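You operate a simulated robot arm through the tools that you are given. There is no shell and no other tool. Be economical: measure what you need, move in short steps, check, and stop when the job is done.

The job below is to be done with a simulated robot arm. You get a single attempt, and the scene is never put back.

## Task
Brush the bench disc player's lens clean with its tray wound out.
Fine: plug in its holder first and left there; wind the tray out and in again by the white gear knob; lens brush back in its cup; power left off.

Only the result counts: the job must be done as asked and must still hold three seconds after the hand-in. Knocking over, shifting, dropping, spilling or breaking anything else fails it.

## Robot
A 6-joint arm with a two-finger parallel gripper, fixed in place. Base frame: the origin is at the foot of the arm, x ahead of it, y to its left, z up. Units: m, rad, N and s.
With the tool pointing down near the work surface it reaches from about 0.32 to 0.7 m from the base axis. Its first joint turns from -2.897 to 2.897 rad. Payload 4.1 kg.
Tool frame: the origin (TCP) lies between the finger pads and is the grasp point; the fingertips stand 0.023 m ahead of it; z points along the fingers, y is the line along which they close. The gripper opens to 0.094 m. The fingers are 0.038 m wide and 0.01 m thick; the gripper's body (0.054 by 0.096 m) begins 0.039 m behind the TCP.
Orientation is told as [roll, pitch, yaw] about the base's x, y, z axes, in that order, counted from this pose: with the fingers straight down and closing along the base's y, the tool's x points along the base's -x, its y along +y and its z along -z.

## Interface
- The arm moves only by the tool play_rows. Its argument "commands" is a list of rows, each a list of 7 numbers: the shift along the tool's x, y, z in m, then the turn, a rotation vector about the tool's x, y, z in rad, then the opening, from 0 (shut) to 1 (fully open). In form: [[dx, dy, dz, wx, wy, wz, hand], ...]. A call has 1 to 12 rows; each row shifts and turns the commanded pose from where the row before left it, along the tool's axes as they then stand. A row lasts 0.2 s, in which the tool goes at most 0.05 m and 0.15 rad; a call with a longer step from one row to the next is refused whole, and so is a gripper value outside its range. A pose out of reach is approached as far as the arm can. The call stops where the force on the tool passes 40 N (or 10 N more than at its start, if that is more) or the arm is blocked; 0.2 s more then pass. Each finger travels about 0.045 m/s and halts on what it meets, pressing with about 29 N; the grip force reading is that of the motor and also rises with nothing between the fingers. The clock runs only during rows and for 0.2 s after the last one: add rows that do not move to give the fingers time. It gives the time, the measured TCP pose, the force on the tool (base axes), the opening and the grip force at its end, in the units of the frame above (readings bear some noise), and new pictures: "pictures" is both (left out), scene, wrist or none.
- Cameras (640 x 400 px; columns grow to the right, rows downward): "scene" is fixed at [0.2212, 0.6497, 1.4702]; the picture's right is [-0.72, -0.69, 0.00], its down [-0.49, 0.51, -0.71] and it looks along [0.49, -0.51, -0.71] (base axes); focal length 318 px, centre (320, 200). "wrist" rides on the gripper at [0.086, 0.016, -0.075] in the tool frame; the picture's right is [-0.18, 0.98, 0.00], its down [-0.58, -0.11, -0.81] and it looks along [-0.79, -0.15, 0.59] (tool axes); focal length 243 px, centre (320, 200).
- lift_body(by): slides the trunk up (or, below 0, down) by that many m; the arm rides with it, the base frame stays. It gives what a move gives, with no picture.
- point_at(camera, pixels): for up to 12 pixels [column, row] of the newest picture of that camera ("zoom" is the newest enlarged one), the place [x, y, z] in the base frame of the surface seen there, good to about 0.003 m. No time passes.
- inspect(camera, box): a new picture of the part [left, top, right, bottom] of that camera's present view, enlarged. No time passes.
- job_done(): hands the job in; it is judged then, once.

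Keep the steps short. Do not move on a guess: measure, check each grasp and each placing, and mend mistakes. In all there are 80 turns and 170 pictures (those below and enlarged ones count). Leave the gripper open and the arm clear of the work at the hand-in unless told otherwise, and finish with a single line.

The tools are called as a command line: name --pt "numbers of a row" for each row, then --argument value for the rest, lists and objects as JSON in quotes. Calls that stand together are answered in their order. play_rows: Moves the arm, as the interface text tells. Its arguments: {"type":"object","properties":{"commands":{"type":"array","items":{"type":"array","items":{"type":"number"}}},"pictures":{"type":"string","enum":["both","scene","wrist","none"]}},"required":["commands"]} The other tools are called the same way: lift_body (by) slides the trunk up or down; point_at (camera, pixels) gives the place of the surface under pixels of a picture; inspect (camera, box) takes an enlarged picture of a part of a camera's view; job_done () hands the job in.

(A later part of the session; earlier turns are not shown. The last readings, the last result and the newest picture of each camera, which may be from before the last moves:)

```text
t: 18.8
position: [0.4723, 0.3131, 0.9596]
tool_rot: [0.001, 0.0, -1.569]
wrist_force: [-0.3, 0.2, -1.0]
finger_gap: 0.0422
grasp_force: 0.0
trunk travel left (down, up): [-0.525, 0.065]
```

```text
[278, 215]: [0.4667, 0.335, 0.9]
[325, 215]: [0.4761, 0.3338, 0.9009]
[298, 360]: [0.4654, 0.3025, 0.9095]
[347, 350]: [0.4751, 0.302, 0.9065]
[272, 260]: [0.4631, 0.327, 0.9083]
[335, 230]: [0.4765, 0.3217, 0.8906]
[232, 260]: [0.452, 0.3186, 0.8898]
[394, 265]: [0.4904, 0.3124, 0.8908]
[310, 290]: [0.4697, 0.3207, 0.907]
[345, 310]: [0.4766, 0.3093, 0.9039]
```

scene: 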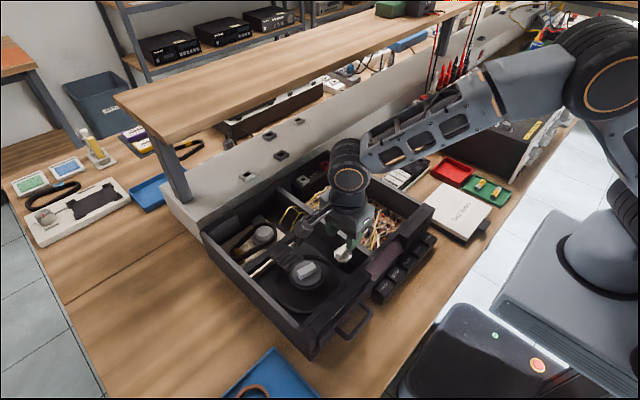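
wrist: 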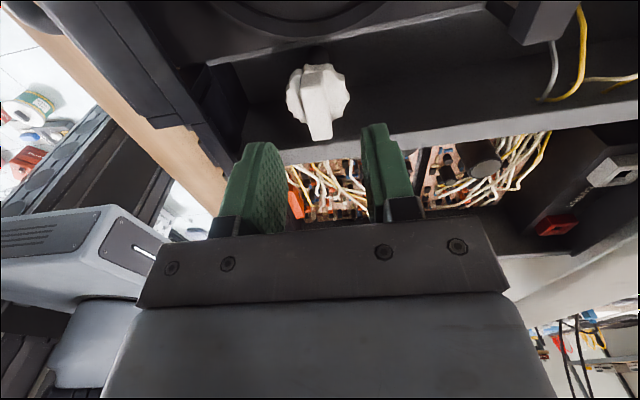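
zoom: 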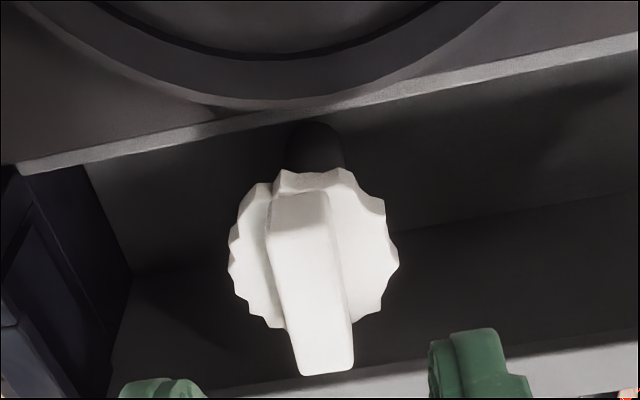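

Knob centre is about (0.471, 0.316). I'll adjust slightly, descend to z≈0.916 and grip the bar.

play_rows --pt "0.0025 -0.0013 0.015 0 0 0 0.45" --pt "0 0 0.015 0 0 0 0.45" --pt "0 0 0.0135 0 0 0 0.45" --pt "0 0 0 0 0 0 0.45" --pt "0 0 0 0 0 0 0.1" --pt "0 0 0 0 0 0 0.02" --pt "0 0 0 0 0 0 0.02" --pt "0 0 0 0 0 0 0.02"

inspect --camera "wrist" --box '[200, 50, 440, 240]'

```text
t: 20.6
position: [0.47, 0.3154, 0.916]
tool_rot: [0.002, 0.0, -1.568]
wrist_force: [-3.6, -0.5, -1.5]
finger_gap: 0.0139
grasp_force: 44.7
trunk travel left (down, up): [-0.525, 0.065]
```

scene: 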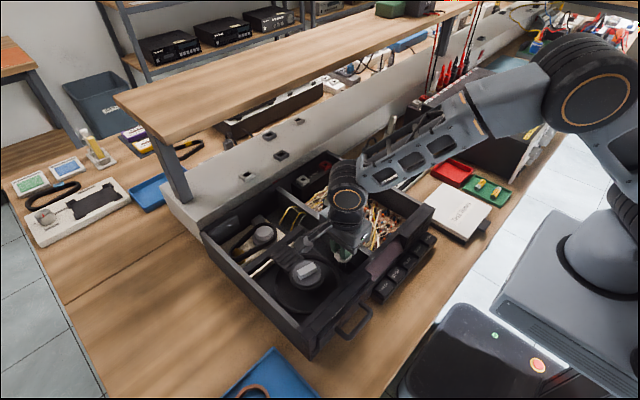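
wrist: 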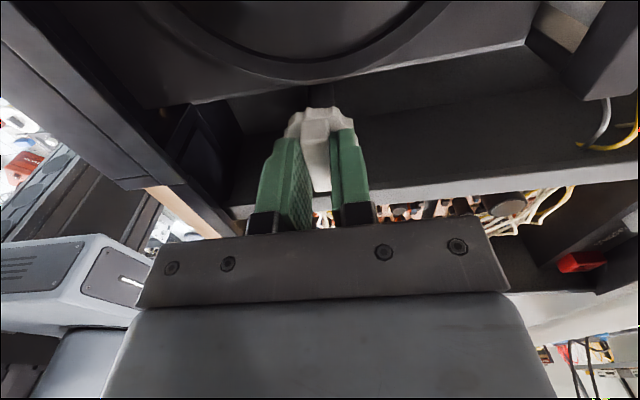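

```text
2.11 times, centred on (320, 145) of wrist
```

zoom: 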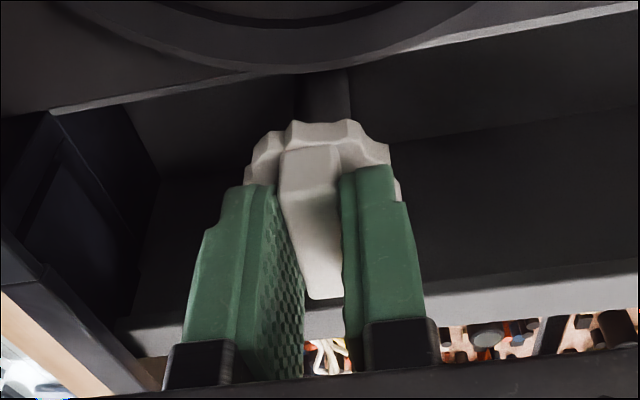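

Gripped with a gap of 0.014. I'll try a counter-clockwise turn of 0.6 rad and see whether the tray moves.

play_rows --pt "0 0 0 0 0 -0.1 0.02" --pt "0 0 0 0 0 -0.1 0.02" --pt "0 0 0 0 0 -0.1 0.02" --pt "0 0 0 0 0 -0.1 0.02" --pt "0 0 0 0 0 -0.1 0.02" --pt "0 0 0 0 0 -0.1 0.02" --pt "0 0 0 0 0 0 0.02"

inspect --camera "scene" --box '[205, 195, 395, 355]'

```text
t: 22.1
position: [0.4658, 0.3207, 0.9167]
tool_rot: [-0.003, 0.007, -0.989]
wrist_force: [-23.0, 24.7, 1.2]
finger_gap: 0.0308
grasp_force: 44.8
trunk travel left (down, up): [-0.525, 0.065]
stopped in row 7: the force on the tool passed its limit (the readings are from after the stop); the commanded pose is now the measured one
```

scene: 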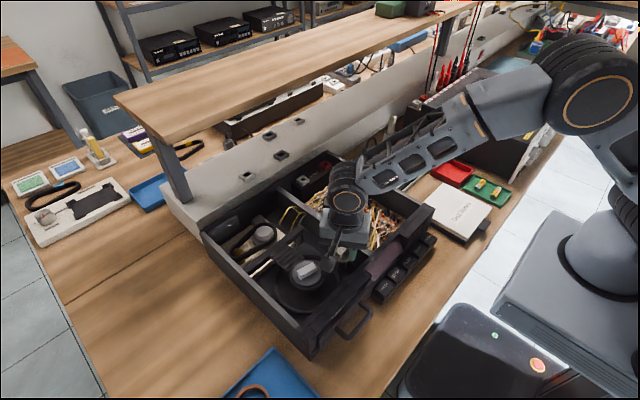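
wrist: 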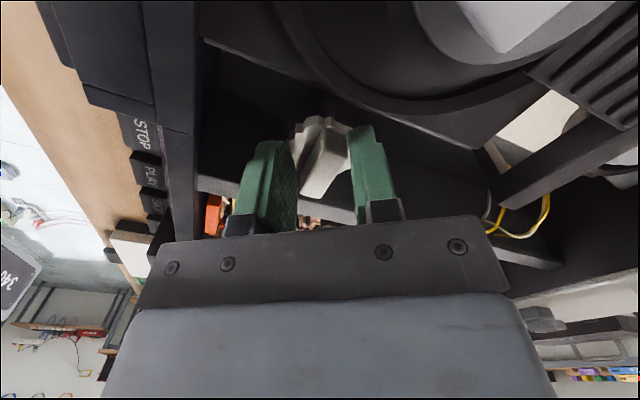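

```text
2.50 times, centred on (300, 275) of scene
```

zoom: 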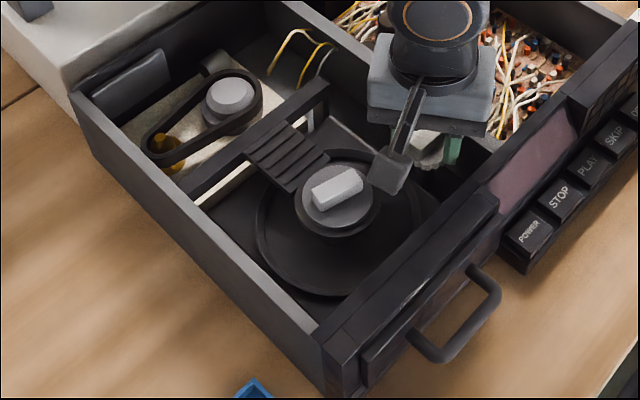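

The bar didn't turn; the fingers slipped around it. Counter-clockwise seems to be blocked, so I'll turn back, regrip, and test clockwise.

play_rows --pt "0 0 0 0 0 0 0.5" --pt "0 0 0 0 0 0 0.5" --pt "0 0 0 0 0 0.145 0.5" --pt "0 0 0 0 0 0.145 0.5" --pt "0 0 0 0 0 0.145 0.5" --pt "0 0 0 0 0 0.145 0.5" --pt "-0.005 0.005 0 0 0 0 0.5" --pt "0 0 0 0 0 0 0.5"

inspect --camera "wrist" --box '[200, 50, 440, 240]'

```text
t: 23.9
position: [0.4735, 0.312, 0.9166]
tool_rot: [-0.006, 0.001, -1.564]
wrist_force: [0.0, 0.7, -0.4]
finger_gap: 0.0466
grasp_force: 0.0
trunk travel left (down, up): [-0.525, 0.065]
```

scene: 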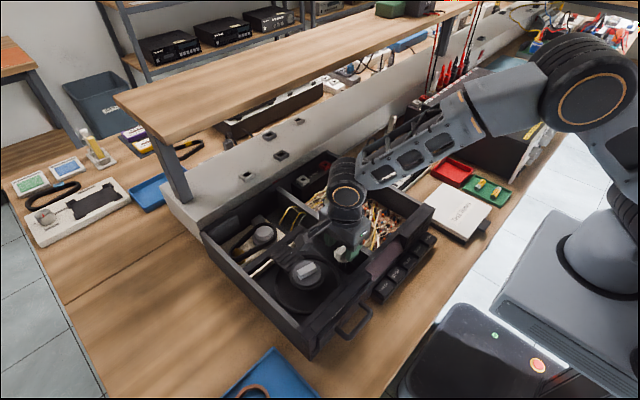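
wrist: 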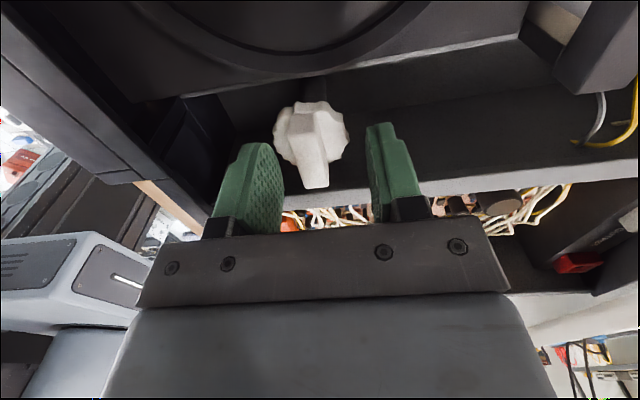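

```text
2.11 times, centred on (320, 145) of wrist
```

zoom: 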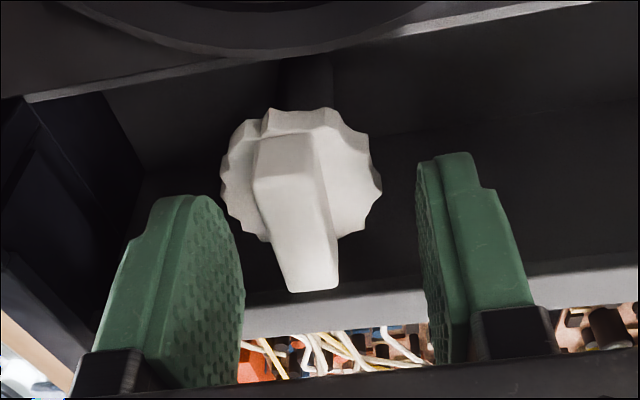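

I'll check the bar's current orientation.

point_at --camera "zoom" --pixels '[[258, 150], [258, 175], [285, 285], [338, 280], [318, 165], [320, 200], [225, 180], [378, 185], [300, 220]]'

```text
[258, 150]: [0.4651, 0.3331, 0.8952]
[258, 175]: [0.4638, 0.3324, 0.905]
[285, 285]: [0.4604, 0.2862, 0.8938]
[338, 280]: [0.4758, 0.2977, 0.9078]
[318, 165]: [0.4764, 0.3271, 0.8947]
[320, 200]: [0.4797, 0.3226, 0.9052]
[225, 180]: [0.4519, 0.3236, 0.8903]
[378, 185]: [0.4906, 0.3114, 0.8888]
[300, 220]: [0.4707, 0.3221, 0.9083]
```

The bar is unchanged, at -90°. I'll recentre, grip, and turn clockwise by 0.4.

play_rows --pt "0.0035 -0.003 0 0 0 0 0.4" --pt "0 0 0 0 0 0 0.02" --pt "0 0 0 0 0 0 0.02" --pt "0 0 0 0 0 0 0.02" --pt "0 0 0 0 0 0.08 0.02" --pt "0 0 0 0 0 0.08 0.02" --pt "0 0 0 0 0 0.08 0.02" --pt "0 0 0 0 0 0.08 0.02" --pt "0 0 0 0 0 0.08 0.02" --pt "0 0 0 0 0 0 0.02"

inspect --camera "scene" --box '[205, 195, 395, 355]'

```text
t: 26.1
position: [0.4704, 0.3158, 0.9165]
tool_rot: [-0.006, -0.001, -1.964]
wrist_force: [-11.9, -1.0, -12.9]
finger_gap: 0.0139
grasp_force: 45.2
trunk travel left (down, up): [-0.525, 0.065]
```

scene: 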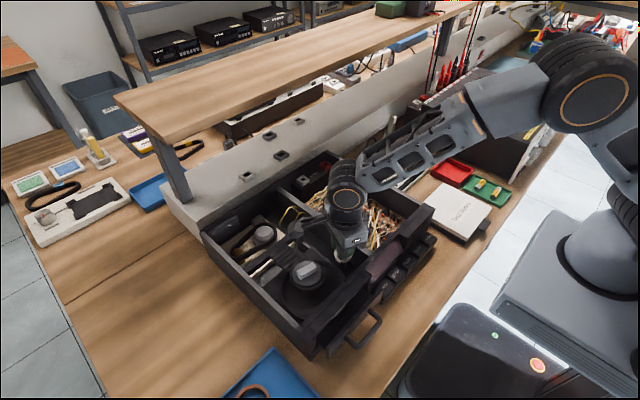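
wrist: 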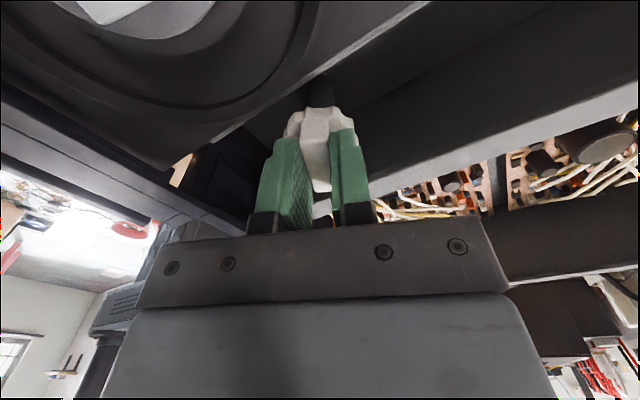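

```text
2.50 times, centred on (300, 275) of scene
```

zoom: 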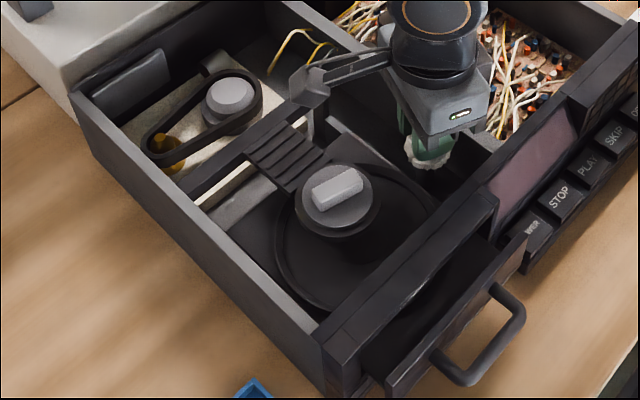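

Clockwise works: the tray is moving out and the knob turned with the grip. I'll continue clockwise.

play_rows --pt "0 0 0 0 0 0.08 0.02" --pt "0 0 0 0 0 0.08 0.02" --pt "0 0 0 0 0 0.08 0.02" --pt "0 0 0 0 0 0.08 0.02" --pt "0 0 0 0 0 0.08 0.02" --pt "0 0 0 0 0 0.08 0.02" --pt "0 0 0 0 0 0.08 0.02" --pt "0 0 0 0 0 0.08 0.02" --pt "0 0 0 0 0 0 0.02"

inspect --camera "scene" --box '[205, 195, 415, 370]'

```text
t: 27.4
position: [0.472, 0.315, 0.9166]
tool_rot: [-0.03, 0.002, -2.401]
wrist_force: [-19.7, 31.3, -3.8]
finger_gap: 0.0141
grasp_force: 44.5
out of reach, approached as far as the arm can: row 6
trunk travel left (down, up): [-0.525, 0.065]
stopped in row 6: the force on the tool passed its limit (the readings are from after the stop); the commanded pose is now the measured one
```

scene: 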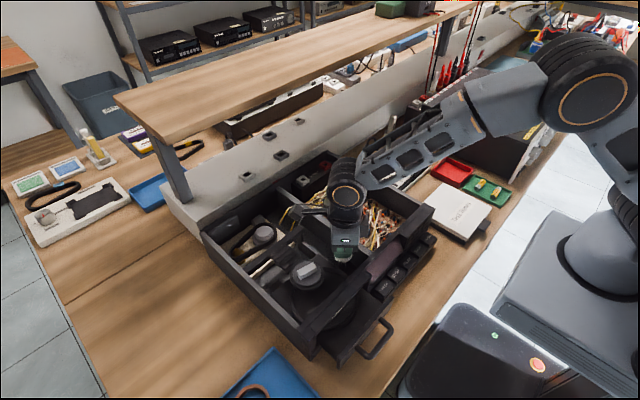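
wrist: 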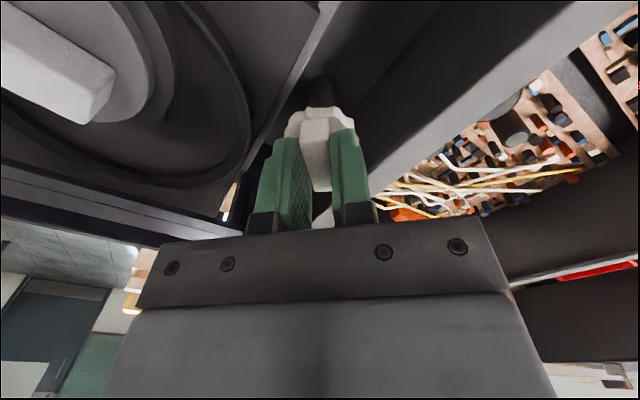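

```text
2.29 times, centred on (310, 282) of scene
```

zoom: 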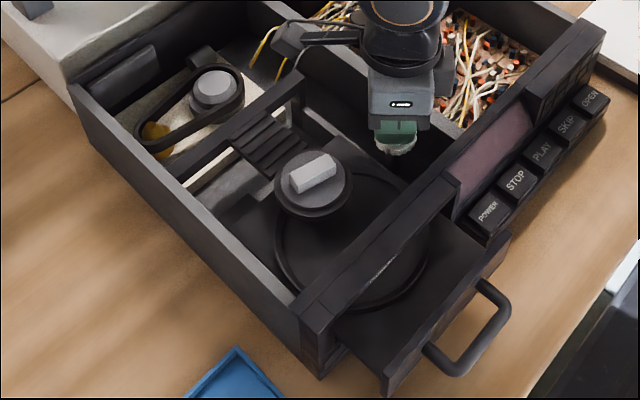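

I hit the wrist limit at yaw ≈ -2.40. I'll release, rise, measure the tray's travel so far, then rotate back by π to regrip.

play_rows --pt "0 0 0 0 0 0 0.45" --pt "0 0 0 0 0 0 0.45" --pt "0 0 -0.02 0 0 0 0.45" --pt "0 0 -0.02 0 0 -0.1 0.45" --pt "0 0 0 0 0 -0.143 0.45" --pt "0 0 0 0 0 -0.143 0.45" --pt "0 0 0 0 0 -0.143 0.45" --pt "0 0 0 0 0 -0.143 0.45" --pt "0 0 0 0 0 -0.143 0.45" --pt "0 0 0 0 0 -0.143 0.45" --pt "0 0 0 0 0 -0.143 0.45" --pt "0 0 0 0 0 -0.143 0.45" --pictures "scene"

inspect --camera "scene" --box '[205, 195, 415, 370]'

point_at --camera "scene" --pixels '[[385, 335], [310, 355], [418, 290], [350, 345], [330, 200], [345, 252]]'

```text
t: 28.1
position: [0.4724, 0.3127, 0.918]
tool_rot: [-0.03, 0.0, -2.409]
wrist_force: [-15.4, 36.2, -9.1]
finger_gap: 0.0257
grasp_force: 0.1
trunk travel left (down, up): [-0.525, 0.065]
stopped in row 3: the force on the tool passed its limit (the readings are from after the stop); the commanded pose is now the measured one
```

scene: 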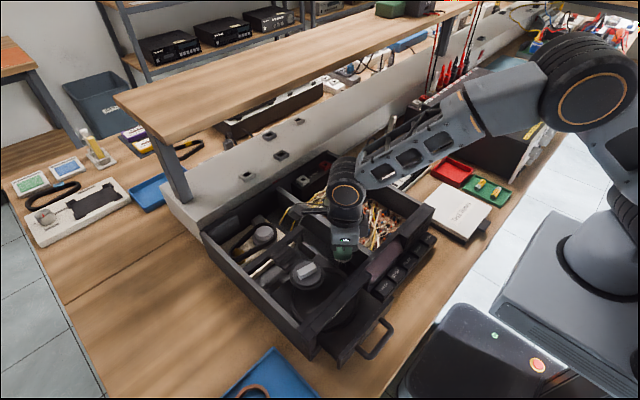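

```text
2.29 times, centred on (310, 282) of scene
```

zoom: 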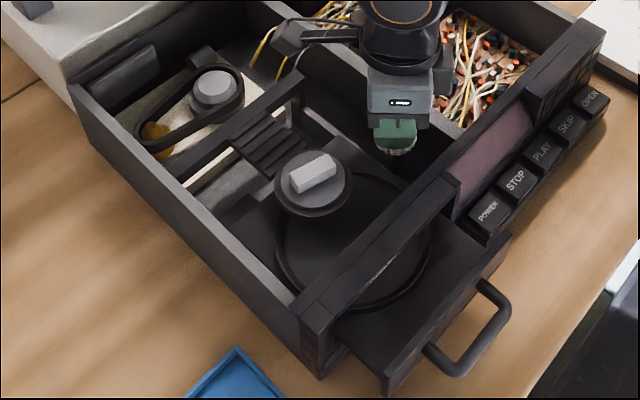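

```text
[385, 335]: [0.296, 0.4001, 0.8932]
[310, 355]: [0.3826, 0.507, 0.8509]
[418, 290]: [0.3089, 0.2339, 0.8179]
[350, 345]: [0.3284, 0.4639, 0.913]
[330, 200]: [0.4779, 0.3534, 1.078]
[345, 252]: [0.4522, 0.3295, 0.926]
```

The opening finger is pressing the divider wall. With a gap of 0.026 the bar is free, so I'll keep that opening and lift straight up.

play_rows --pt "0 0 0 0 0 0 0.24" --pt "0 0 -0.01 0 0 0 0.24" --pt "0 0 -0.015 0 0 0 0.24" --pt "0 0 -0.02 0 0 0 0.24" --pt "0 0 0 0 0 0 0.24" --pictures "scene"

inspect --camera "scene" --box '[205, 195, 415, 370]'

```text
t: 28.7
position: [0.4754, 0.3114, 0.9194]
tool_rot: [-0.036, -0.004, -2.415]
wrist_force: [-0.5, 35.4, -20.6]
finger_gap: 0.0212
grasp_force: 0.1
trunk travel left (down, up): [-0.525, 0.065]
stopped in row 2: the force on the tool passed its limit (the readings are from after the stop); the commanded pose is now the measured one
```

scene: 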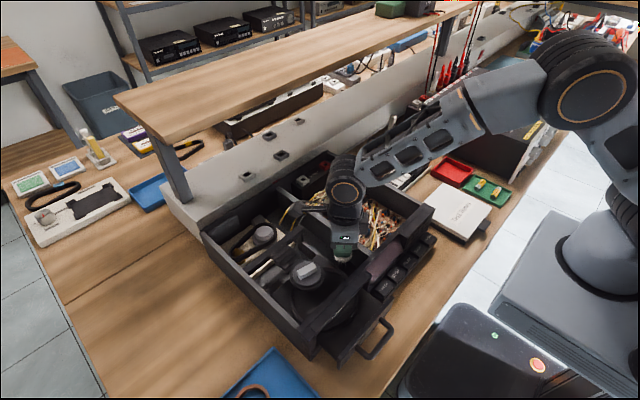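

```text
2.29 times, centred on (310, 282) of scene
```

zoom: 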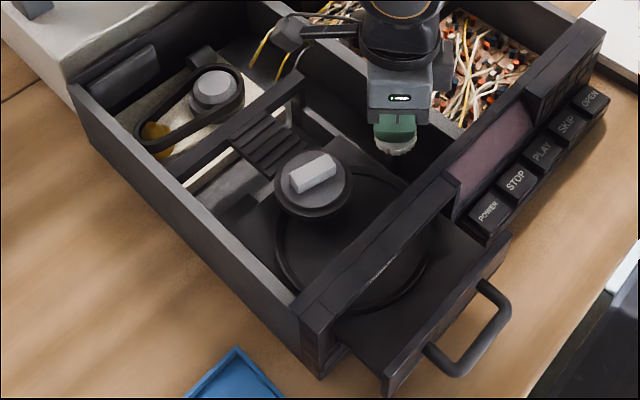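

The tool is still pressing -y on the divider. I'll shift +y/-x slightly, close a touch, and lift.

play_rows --pt "0.001 -0.004 0 0 0 0 0.2" --pt "0.001 -0.003 -0.002 0 0 -0.03 0.2" --pt "0 0 -0.006 0 0 0 0.2" --pt "0 0 -0.01 0 0 0 0.2" --pt "0 0 -0.02 0 0 0 0.2" --pt "0 0 0 0 0 0 0.2" --pictures "wrist"

```text
t: 30.1
position: [0.472, 0.3116, 0.9614]
tool_rot: [-0.034, -0.006, -2.383]
wrist_force: [0.8, 0.3, 0.1]
finger_gap: 0.0188
grasp_force: 0.1
trunk travel left (down, up): [-0.525, 0.065]
```

wrist: 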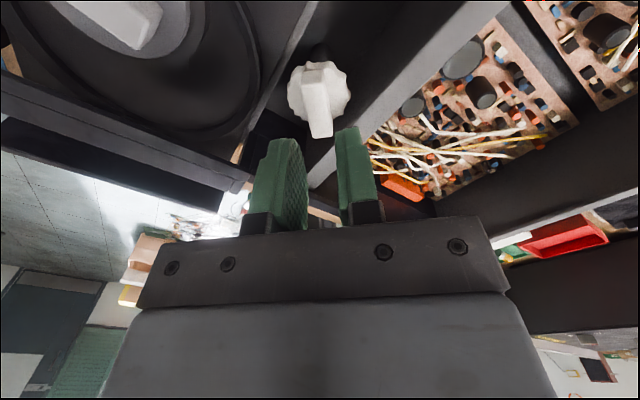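

Free. I'll rotate back counter-clockwise by about π to yaw ≈ 0.74, in two calls.

play_rows --pt "0 0 0 0 0 -0.142 0.3" --pt "0 0 0 0 0 -0.142 0.3" --pt "0 0 0 0 0 -0.142 0.3" --pt "0 0 0 0 0 -0.142 0.3" --pt "0 0 0 0 0 -0.142 0.3" --pt "0 0 0 0 0 -0.142 0.3" --pt "0 0 0 0 0 -0.142 0.3" --pt "0 0 0 0 0 -0.142 0.3" --pt "0 0 0 0 0 -0.142 0.3" --pt "0 0 0 0 0 -0.142 0.3" --pt "0 0 0 0 0 -0.142 0.3" --pictures "none"

play_rows --pt "0 0 0 0 0 -0.142 0.3" --pt "0 0 0 0 0 -0.142 0.3" --pt "0 0 0 0 0 -0.142 0.3" --pt "0 0 0 0 0 -0.142 0.3" --pt "0 0 0 0 0 -0.142 0.3" --pt "0 0 0 0 0 -0.142 0.3" --pt "0 0 0 0 0 -0.142 0.3" --pt "0 0 0 0 0 -0.142 0.3" --pt "0 0 0 0 0 -0.142 0.3" --pt "0 0 0 0 0 -0.142 0.3" --pt "0 0 0 0 0 -0.142 0.3" --pt "0 0 0 0 0 0 0.3"

inspect --camera "wrist" --box '[200, 0, 440, 150]'

inspect --camera "scene" --box '[205, 195, 415, 370]'

```text
t: 32.5
position: [0.473, 0.311, 0.9605]
tool_rot: [-0.003, 0.033, -0.819]
wrist_force: [0.5, -1.0, -0.2]
finger_gap: 0.0283
grasp_force: 0.1
trunk travel left (down, up): [-0.525, 0.065]
```

```text
t: 35.1
position: [0.472, 0.3118, 0.9602]
tool_rot: [0.032, 0.005, 0.745]
wrist_force: [-0.1, 0.0, 0.7]
finger_gap: 0.0281
grasp_force: 0.0
trunk travel left (down, up): [-0.525, 0.065]
```

scene: 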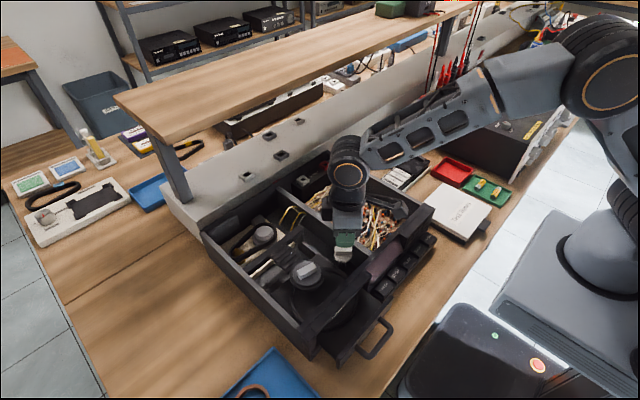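
wrist: 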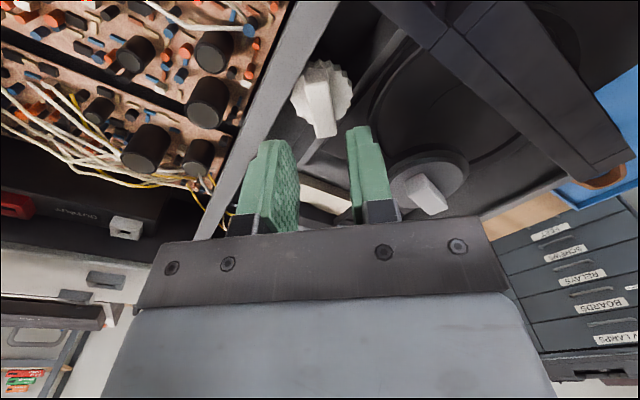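

```text
2.67 times, centred on (320, 75) of wrist
```

zoom: 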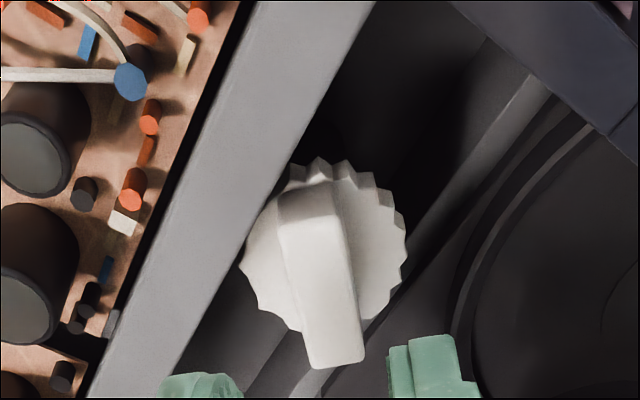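

```text
2.29 times, centred on (310, 282) of scene
```

zoom: 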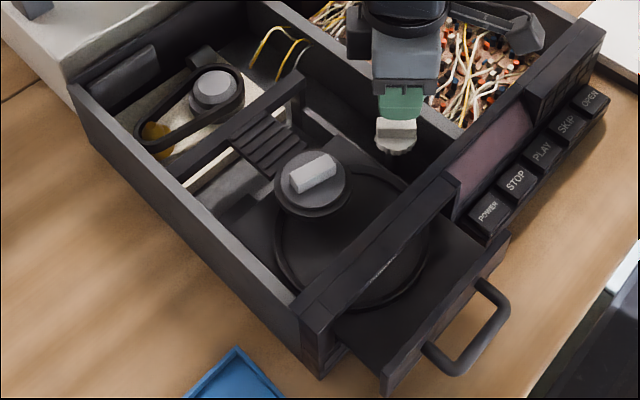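

I'll verify the bar centre from this zoom before descending.

point_at --camera "zoom" --pixels '[[312, 360], [360, 350], [282, 225], [330, 210], [320, 280], [250, 270], [400, 235], [320, 165], [150, 200], [230, 230], [280, 130]]'

```text
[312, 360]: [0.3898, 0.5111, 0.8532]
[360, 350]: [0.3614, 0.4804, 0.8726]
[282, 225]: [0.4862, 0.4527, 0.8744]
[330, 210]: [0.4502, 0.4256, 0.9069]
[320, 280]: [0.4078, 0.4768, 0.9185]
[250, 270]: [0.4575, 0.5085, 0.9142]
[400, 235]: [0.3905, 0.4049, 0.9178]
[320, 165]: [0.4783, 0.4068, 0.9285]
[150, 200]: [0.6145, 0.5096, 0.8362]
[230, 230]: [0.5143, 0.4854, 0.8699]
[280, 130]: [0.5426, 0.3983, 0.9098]
```

That zoom was the scene one. I'll repeat with wrist pixels.

point_at --camera "wrist" --pixels '[[317, 134], [334, 130], [306, 86], [323, 80], [320, 105], [293, 101], [350, 88], [320, 62], [283, 80], [305, 40]]'

```text
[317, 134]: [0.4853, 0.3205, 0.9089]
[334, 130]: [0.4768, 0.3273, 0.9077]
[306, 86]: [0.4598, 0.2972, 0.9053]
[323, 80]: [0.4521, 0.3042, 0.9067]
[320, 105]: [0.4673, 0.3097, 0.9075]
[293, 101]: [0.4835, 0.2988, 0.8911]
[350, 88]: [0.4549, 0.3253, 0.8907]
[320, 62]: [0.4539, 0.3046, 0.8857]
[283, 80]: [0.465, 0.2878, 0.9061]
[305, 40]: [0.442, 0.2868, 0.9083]
```

The bar centre is about (0.470, 0.314) and the orientation matches. I'll level the roll, shift, descend with a narrow opening and grip.

play_rows --pt "-0.0004 0.0033 0 0.0235 0.0217 0 0.24" --pt "0 0 0.015 0 0 0 0.24" --pt "0 0 0.01 0 0 0 0.24" --pt "0 0 0.01 0 0 0 0.24" --pt "0 0 0.0085 0 0 0 0.24" --pt "0 0 0 0 0 0 0.24" --pt "0 0 0 0 0 0 0.02" --pt "0 0 0 0 0 0 0.02" --pt "0 0 0 0 0 0 0.02" --pictures "wrist"

```text
t: 37.1
position: [0.4705, 0.3125, 0.9161]
tool_rot: [0.01, 0.027, 0.743]
wrist_force: [6.2, -8.8, -1.8]
finger_gap: 0.014
grasp_force: 45.2
trunk travel left (down, up): [-0.525, 0.065]
```

wrist: 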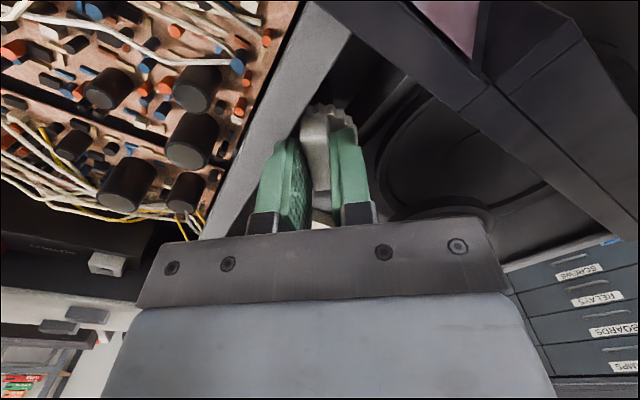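

Gripped again with a gap of 0.014. I'll wind clockwise by another 0.88 rad.

play_rows --pt "0 0 0 0 0 0.08 0.02" --pt "0 0 0 0 0 0.08 0.02" --pt "0 0 0 0 0 0.08 0.02" --pt "0 0 0 0 0 0.08 0.02" --pt "0 0 0 0 0 0.08 0.02" --pt "0 0 0 0 0 0.08 0.02" --pt "0 0 0 0 0 0.08 0.02" --pt "0 0 0 0 0 0.08 0.02" --pt "0 0 0 0 0 0.08 0.02" --pt "0 0 0 0 0 0.08 0.02" --pt "0 0 0 0 0 0.08 0.02" --pt "0 0 0 0 0 0 0.02"

inspect --camera "scene" --box '[205, 195, 435, 390]'

```text
t: 39.7
position: [0.4686, 0.3143, 0.9167]
tool_rot: [-0.012, 0.026, -0.137]
wrist_force: [4.2, -7.4, -4.1]
finger_gap: 0.0141
grasp_force: 45.3
trunk travel left (down, up): [-0.525, 0.065]
```

scene: 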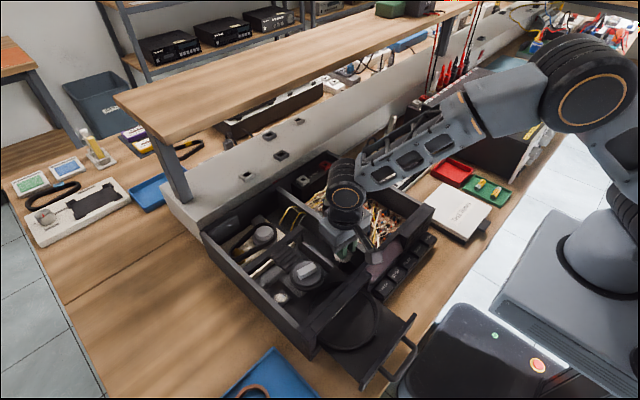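
wrist: 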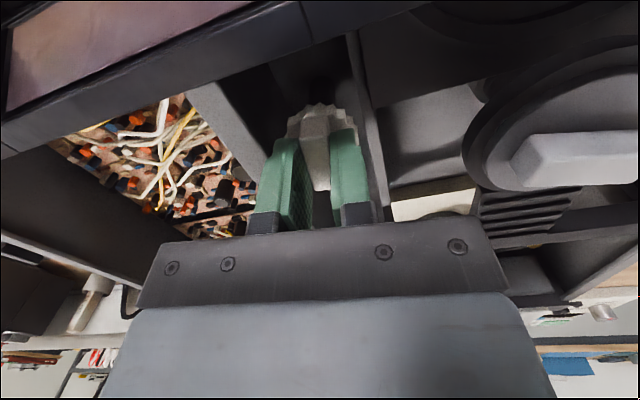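

```text
2.05 times, centred on (320, 292) of scene
```

zoom: 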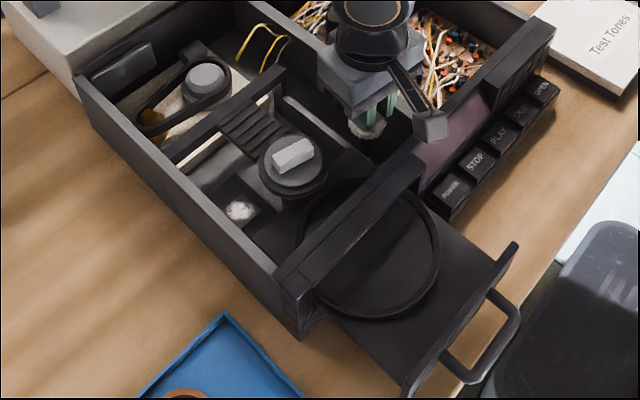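

The lens is now appearing, at zoom (240,210), to the left of the puck. I'll keep winding clockwise.

play_rows --pt "0 0 0 0 0 0.08 0.02" --pt "0 0 0 0 0 0.08 0.02" --pt "0 0 0 0 0 0.08 0.02" --pt "0 0 0 0 0 0.08 0.02" --pt "0 0 0 0 0 0.08 0.02" --pt "0 0 0 0 0 0.08 0.02" --pt "0 0 0 0 0 0.08 0.02" --pt "0 0 0 0 0 0.08 0.02" --pt "0 0 0 0 0 0.08 0.02" --pt "0 0 0 0 0 0.08 0.02" --pt "0 0 0 0 0 0.08 0.02" --pt "0 0 0 0 0 0 0.02"

inspect --camera "scene" --box '[205, 195, 435, 390]'

```text
t: 42.3
position: [0.4696, 0.315, 0.9177]
tool_rot: [-0.026, 0.005, -1.015]
wrist_force: [6.6, 3.5, -2.3]
finger_gap: 0.0139
grasp_force: 44.9
trunk travel left (down, up): [-0.525, 0.065]
```

scene: 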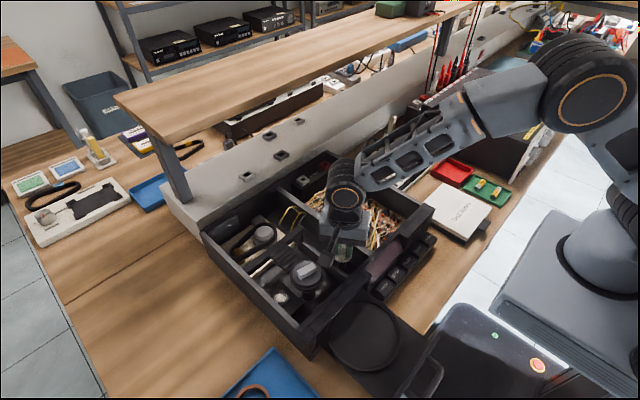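
wrist: 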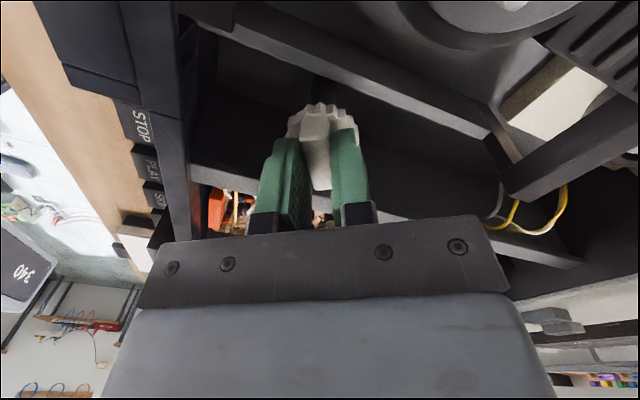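

```text
2.05 times, centred on (320, 292) of scene
```

zoom: 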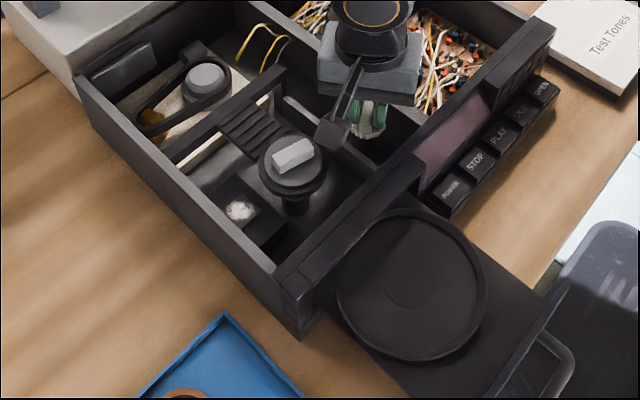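

The tray is well out. I'll continue to yaw ≈ -1.57, watching the gap for an end stop.

play_rows --pt "0 0 0 0 0 0.07 0.02" --pt "0 0 0 0 0 0.07 0.02" --pt "0 0 0 0 0 0.07 0.02" --pt "0 0 0 0 0 0.07 0.02" --pt "0 0 0 0 0 0 0.02" --pictures "scene"

inspect --camera "scene" --box '[205, 195, 435, 390]'

point_at --camera "scene" --pixels '[[280, 297], [367, 335], [415, 380], [320, 365], [400, 320], [305, 270], [430, 335]]'

```text
t: 43.5
position: [0.4703, 0.3151, 0.9166]
tool_rot: [-0.028, -0.004, -1.297]
wrist_force: [8.8, 5.9, -0.6]
finger_gap: 0.0142
grasp_force: 45.0
trunk travel left (down, up): [-0.525, 0.065]
```

scene: 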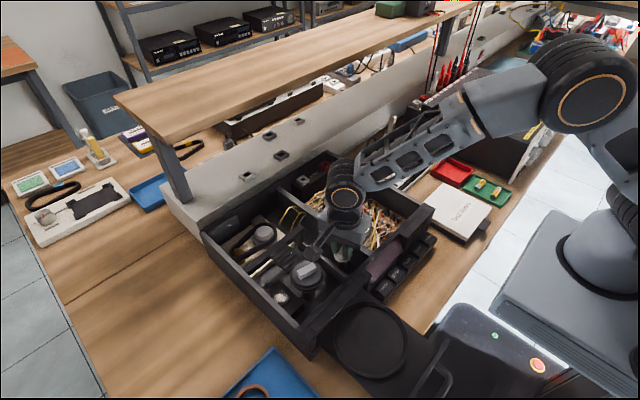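

```text
2.05 times, centred on (320, 292) of scene
```

zoom: 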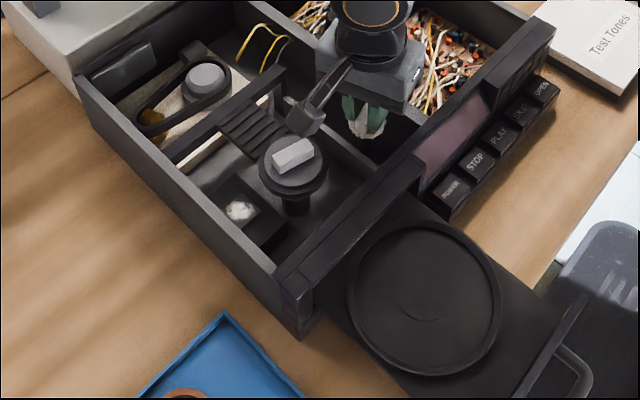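

```text
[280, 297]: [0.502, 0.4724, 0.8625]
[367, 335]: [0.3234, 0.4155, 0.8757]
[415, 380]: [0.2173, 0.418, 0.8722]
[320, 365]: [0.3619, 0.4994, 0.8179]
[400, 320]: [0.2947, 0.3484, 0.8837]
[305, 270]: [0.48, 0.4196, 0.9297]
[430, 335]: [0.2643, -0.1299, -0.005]
```

The lens is at about (0.502, 0.472, 0.8625). I'll continue toward the end of travel.

play_rows --pt "0 0 0 0 0 0.07 0.02" --pt "0 0 0 0 0 0.07 0.02" --pt "0 0 0 0 0 0.07 0.02" --pt "0 0 0 0 0 0.06 0.02" --pt "0 0 0 0 0 0 0.02" --pictures "both"

inspect --camera "scene" --box '[205, 195, 435, 390]'

```text
t: 44.7
position: [0.4699, 0.3156, 0.9171]
tool_rot: [-0.022, -0.008, -1.566]
wrist_force: [14.9, 17.9, 9.2]
finger_gap: 0.0192
grasp_force: 44.8
trunk travel left (down, up): [-0.525, 0.065]
```

scene: 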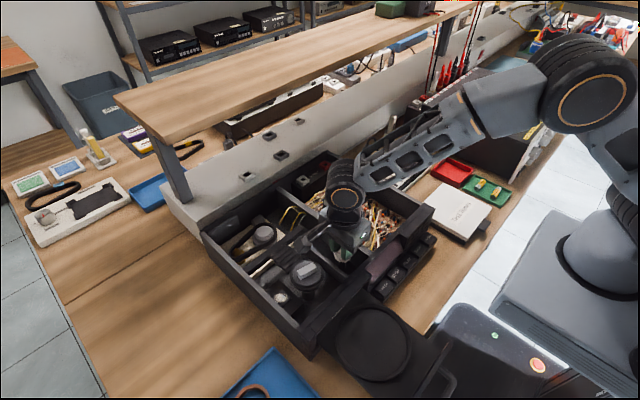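
wrist: 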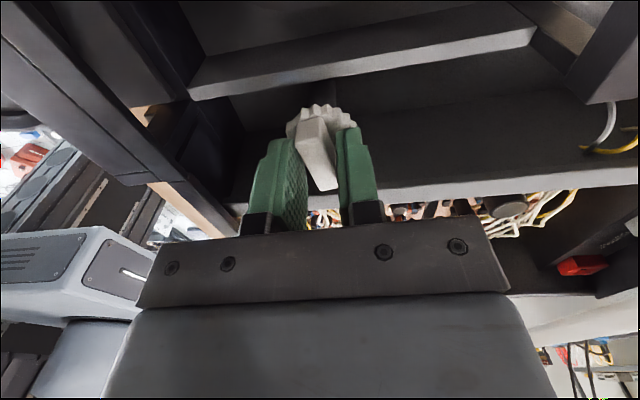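

```text
2.05 times, centred on (320, 292) of scene
```

zoom: 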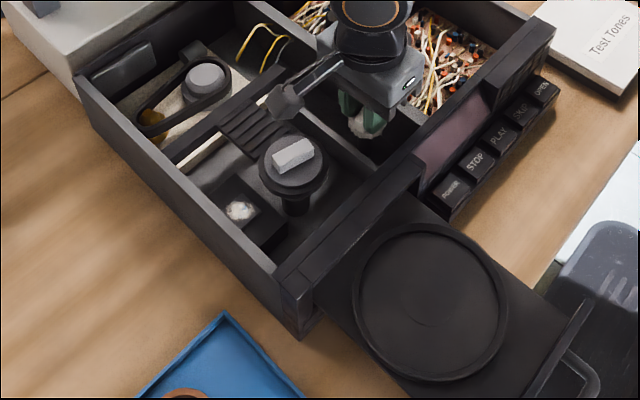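

That's the end stop: the bar lagged and the gap rose to 0.019. The tray is fully out. I'll release and lift.

play_rows --pt "0 0 0 0 0 -0.05 0.45" --pt "0 0 0 0 0 -0.05 0.45" --pt "0 0 0 0 0 0 0.45" --pt "0 0 -0.01 0 0 0 0.45" --pt "0 0 -0.02 0 0 0 0.45" --pt "0 0 -0.03 0 0 0 0.45" --pt "0 0 -0.04 0 0 0 0.45" --pt "0 0 -0.04 0 0 0 0.45" --pt "0 0 0 0 0 0 0.45"

inspect --camera "wrist" --box '[240, 0, 440, 125]'

inspect --camera "scene" --box '[240, 230, 360, 330]'

```text
t: 46.7
position: [0.4708, 0.3143, 1.0573]
tool_rot: [-0.026, -0.005, -1.466]
wrist_force: [0.4, 0.3, -0.5]
finger_gap: 0.0422
grasp_force: 0.0
trunk travel left (down, up): [-0.525, 0.065]
```

scene: 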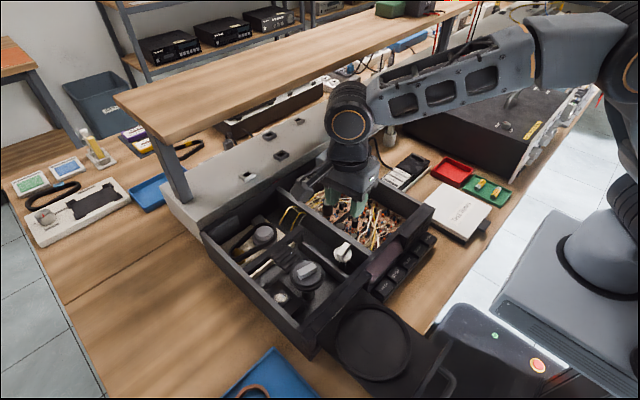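
wrist: 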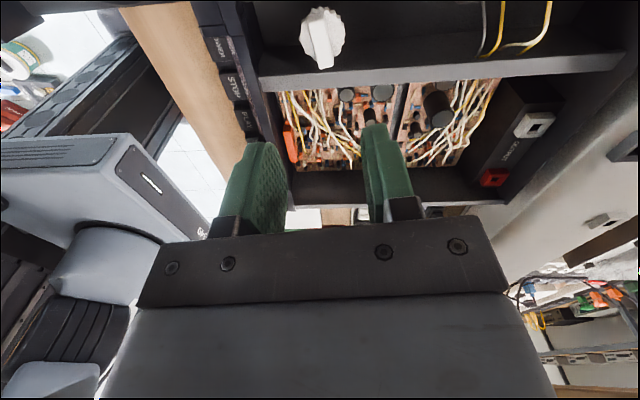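

```text
3.20 times, centred on (340, 62) of wrist
```

zoom: 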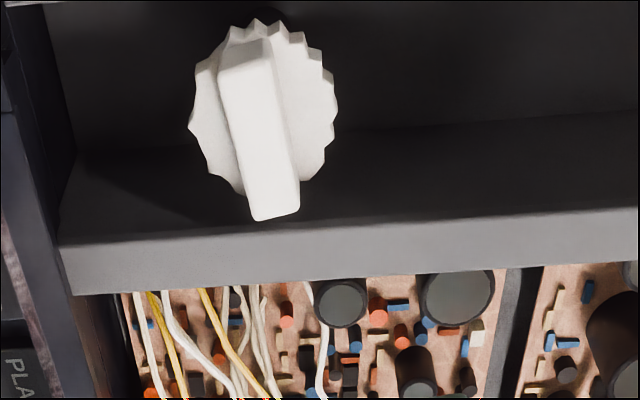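

```text
4.00 times, centred on (300, 280) of scene
```

zoom: 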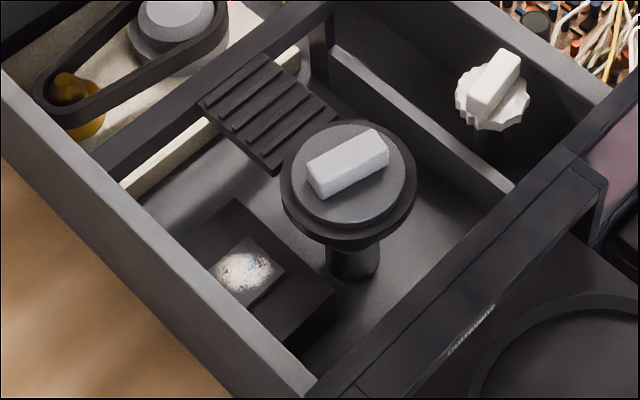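

The dusty lens is clear at zoom (245,270). I'll measure it and its neighbours.

point_at --camera "zoom" --pixels '[[245, 270], [215, 270], [280, 272], [245, 240], [245, 305], [325, 295], [235, 205], [350, 165], [290, 205], [340, 235], [120, 195], [200, 280]]'

point_at --camera "wrist" --pixels '[[308, 20], [322, 15], [318, 66], [333, 62], [300, 40], [345, 35]]'

```text
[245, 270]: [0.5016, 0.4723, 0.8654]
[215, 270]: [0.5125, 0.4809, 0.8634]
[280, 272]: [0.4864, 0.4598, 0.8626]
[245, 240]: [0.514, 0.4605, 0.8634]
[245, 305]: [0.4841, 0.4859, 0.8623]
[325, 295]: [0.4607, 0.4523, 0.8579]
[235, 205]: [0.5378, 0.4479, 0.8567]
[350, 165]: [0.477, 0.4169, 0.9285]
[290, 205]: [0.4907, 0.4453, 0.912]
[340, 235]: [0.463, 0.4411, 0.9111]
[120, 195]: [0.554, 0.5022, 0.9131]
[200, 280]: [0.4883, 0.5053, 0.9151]
```

```text
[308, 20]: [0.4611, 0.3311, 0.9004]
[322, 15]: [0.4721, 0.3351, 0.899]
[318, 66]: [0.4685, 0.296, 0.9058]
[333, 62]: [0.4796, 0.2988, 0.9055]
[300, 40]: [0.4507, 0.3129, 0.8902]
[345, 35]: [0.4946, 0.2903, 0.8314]
```

Lens centre is (0.501, 0.472, 0.865). Bar orientation is yaw ≈ -1.365. Now I'll go to the brush: translate first, then rotate back to yaw 0.

play_rows --pt "-0.0411 0.0049 -0.002 0 0 0 0.45" --pt "-0.0411 0.0049 -0.002 0 0 0 0.45" --pt "-0.0411 0.0049 -0.002 0 0 0 0.45" --pt "-0.0411 0.0049 -0.002 0 0 0 0.45" --pt "-0.0411 0.0049 -0.002 0 0 0 0.45" --pt "-0.0411 0.0049 -0.002 0 0 0 0.45" --pt "-0.0411 0.0049 -0.002 0 0 0 0.45" --pt "-0.0411 0.0049 -0.002 0 0 0 0.45" --pt "-0.0411 0.0049 -0.002 0 0 0 0.45" --pt "-0.0411 0.0049 -0.002 0 0 0 0.45" --pt "-0.0411 0.0049 -0.002 0 0 0 0.45" --pt "-0.0411 0.0049 -0.002 0 0 0 0.45" --pictures "none"

play_rows --pt "0 0 0 0 0 -0.1466 0.45" --pt "0 0 0 0 0 -0.1466 0.45" --pt "0 0 0 0 0 -0.1466 0.45" --pt "0 0 0 0 0 -0.1466 0.45" --pt "0 0 0 0 0 -0.1466 0.45" --pt "0 0 0 0 0 -0.1466 0.45" --pt "0 0 0 0 0 -0.1466 0.45" --pt "0 0 0 0 0 -0.1466 0.45" --pt "0 0 0 0 0 -0.1466 0.45" --pt "0 0 0 0 0 -0.1466 0.45" --pt "0 0 0 0 0 0 0.45"

inspect --camera "wrist" --box '[220, 40, 420, 165]'

```text
t: 49.3
position: [0.5841, -0.1709, 1.0829]
tool_rot: [-0.026, -0.006, -1.466]
wrist_force: [-0.3, 0.5, -0.1]
finger_gap: 0.0423
grasp_force: 0.1
trunk travel left (down, up): [-0.525, 0.065]
```

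```text
t: 51.7
position: [0.5847, -0.1688, 1.0832]
tool_rot: [-0.011, 0.027, 0.002]
wrist_force: [0.1, -0.3, 0.1]
finger_gap: 0.0422
grasp_force: 0.1
trunk travel left (down, up): [-0.525, 0.065]
```

scene: 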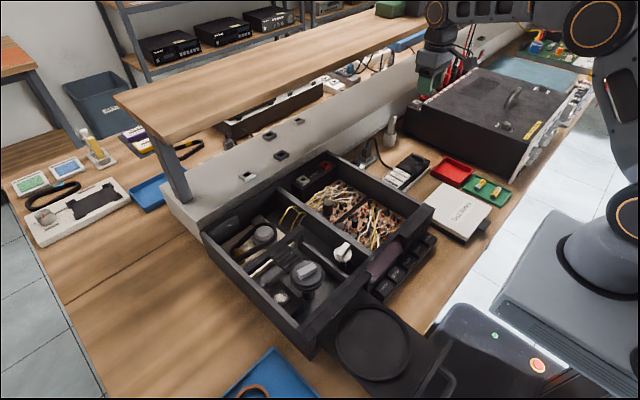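
wrist: 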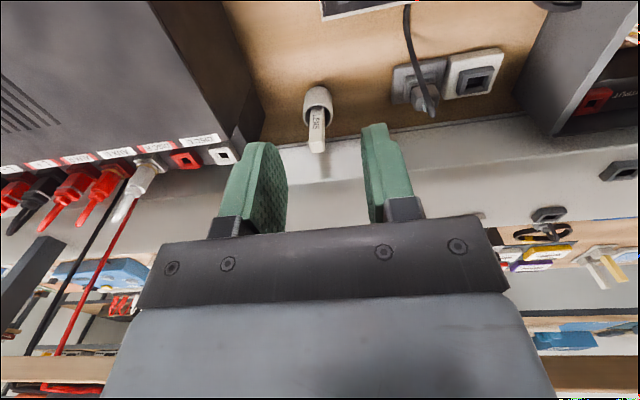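

```text
3.20 times, centred on (320, 102) of wrist
```

zoom: 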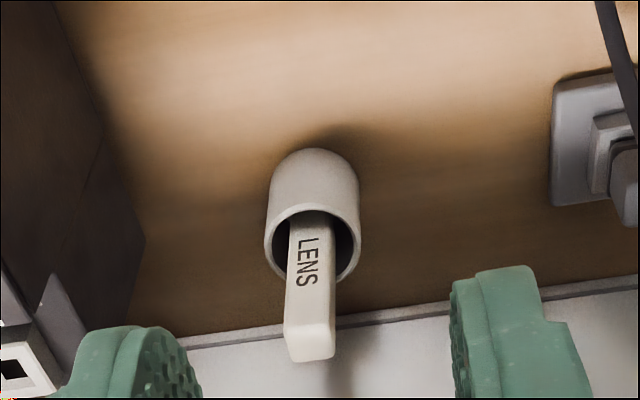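

I'll measure the brush handle and the cup.

point_at --camera "zoom" --pixels '[[289, 322], [331, 318], [295, 355], [333, 350], [310, 330], [292, 280], [328, 270], [292, 230], [330, 225], [270, 240], [356, 235], [315, 208]]'

inspect --camera "scene" --box '[360, 100, 420, 150]'

```text
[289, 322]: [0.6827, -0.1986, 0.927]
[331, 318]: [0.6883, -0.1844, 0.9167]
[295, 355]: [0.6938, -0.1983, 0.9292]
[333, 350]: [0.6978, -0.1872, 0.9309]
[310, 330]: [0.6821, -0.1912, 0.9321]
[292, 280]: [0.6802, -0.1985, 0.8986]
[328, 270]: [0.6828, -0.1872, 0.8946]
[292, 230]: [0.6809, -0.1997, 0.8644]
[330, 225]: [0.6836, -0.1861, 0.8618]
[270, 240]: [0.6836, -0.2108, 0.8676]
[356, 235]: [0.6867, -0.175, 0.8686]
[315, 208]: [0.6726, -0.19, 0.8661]
```

```text
8.00 times, centred on (390, 125) of scene
```

zoom: 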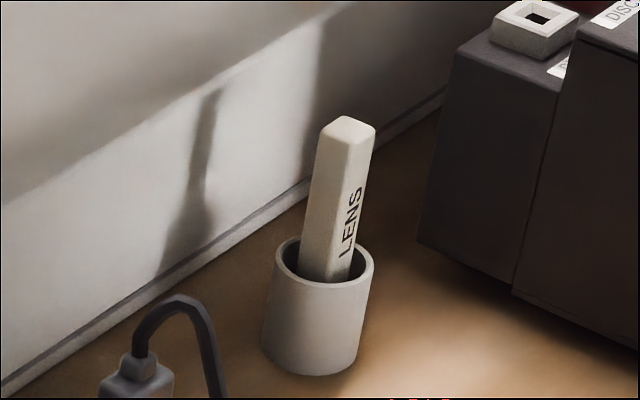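

The brush is vertical, centre (0.689, -0.192), top 0.931, cup rim 0.868. I'll check the clearance to the dark box on the right.

point_at --camera "wrist" --pixels '[[263, 117], [210, 80], [236, 125], [222, 155], [180, 160], [130, 60], [200, 20], [148, 165]]'

```text
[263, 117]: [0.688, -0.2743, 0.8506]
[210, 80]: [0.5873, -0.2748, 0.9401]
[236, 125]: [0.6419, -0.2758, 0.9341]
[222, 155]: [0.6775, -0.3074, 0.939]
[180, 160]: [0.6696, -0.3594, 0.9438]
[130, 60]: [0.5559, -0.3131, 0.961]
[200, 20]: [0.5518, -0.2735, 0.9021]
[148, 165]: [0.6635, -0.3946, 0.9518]
```

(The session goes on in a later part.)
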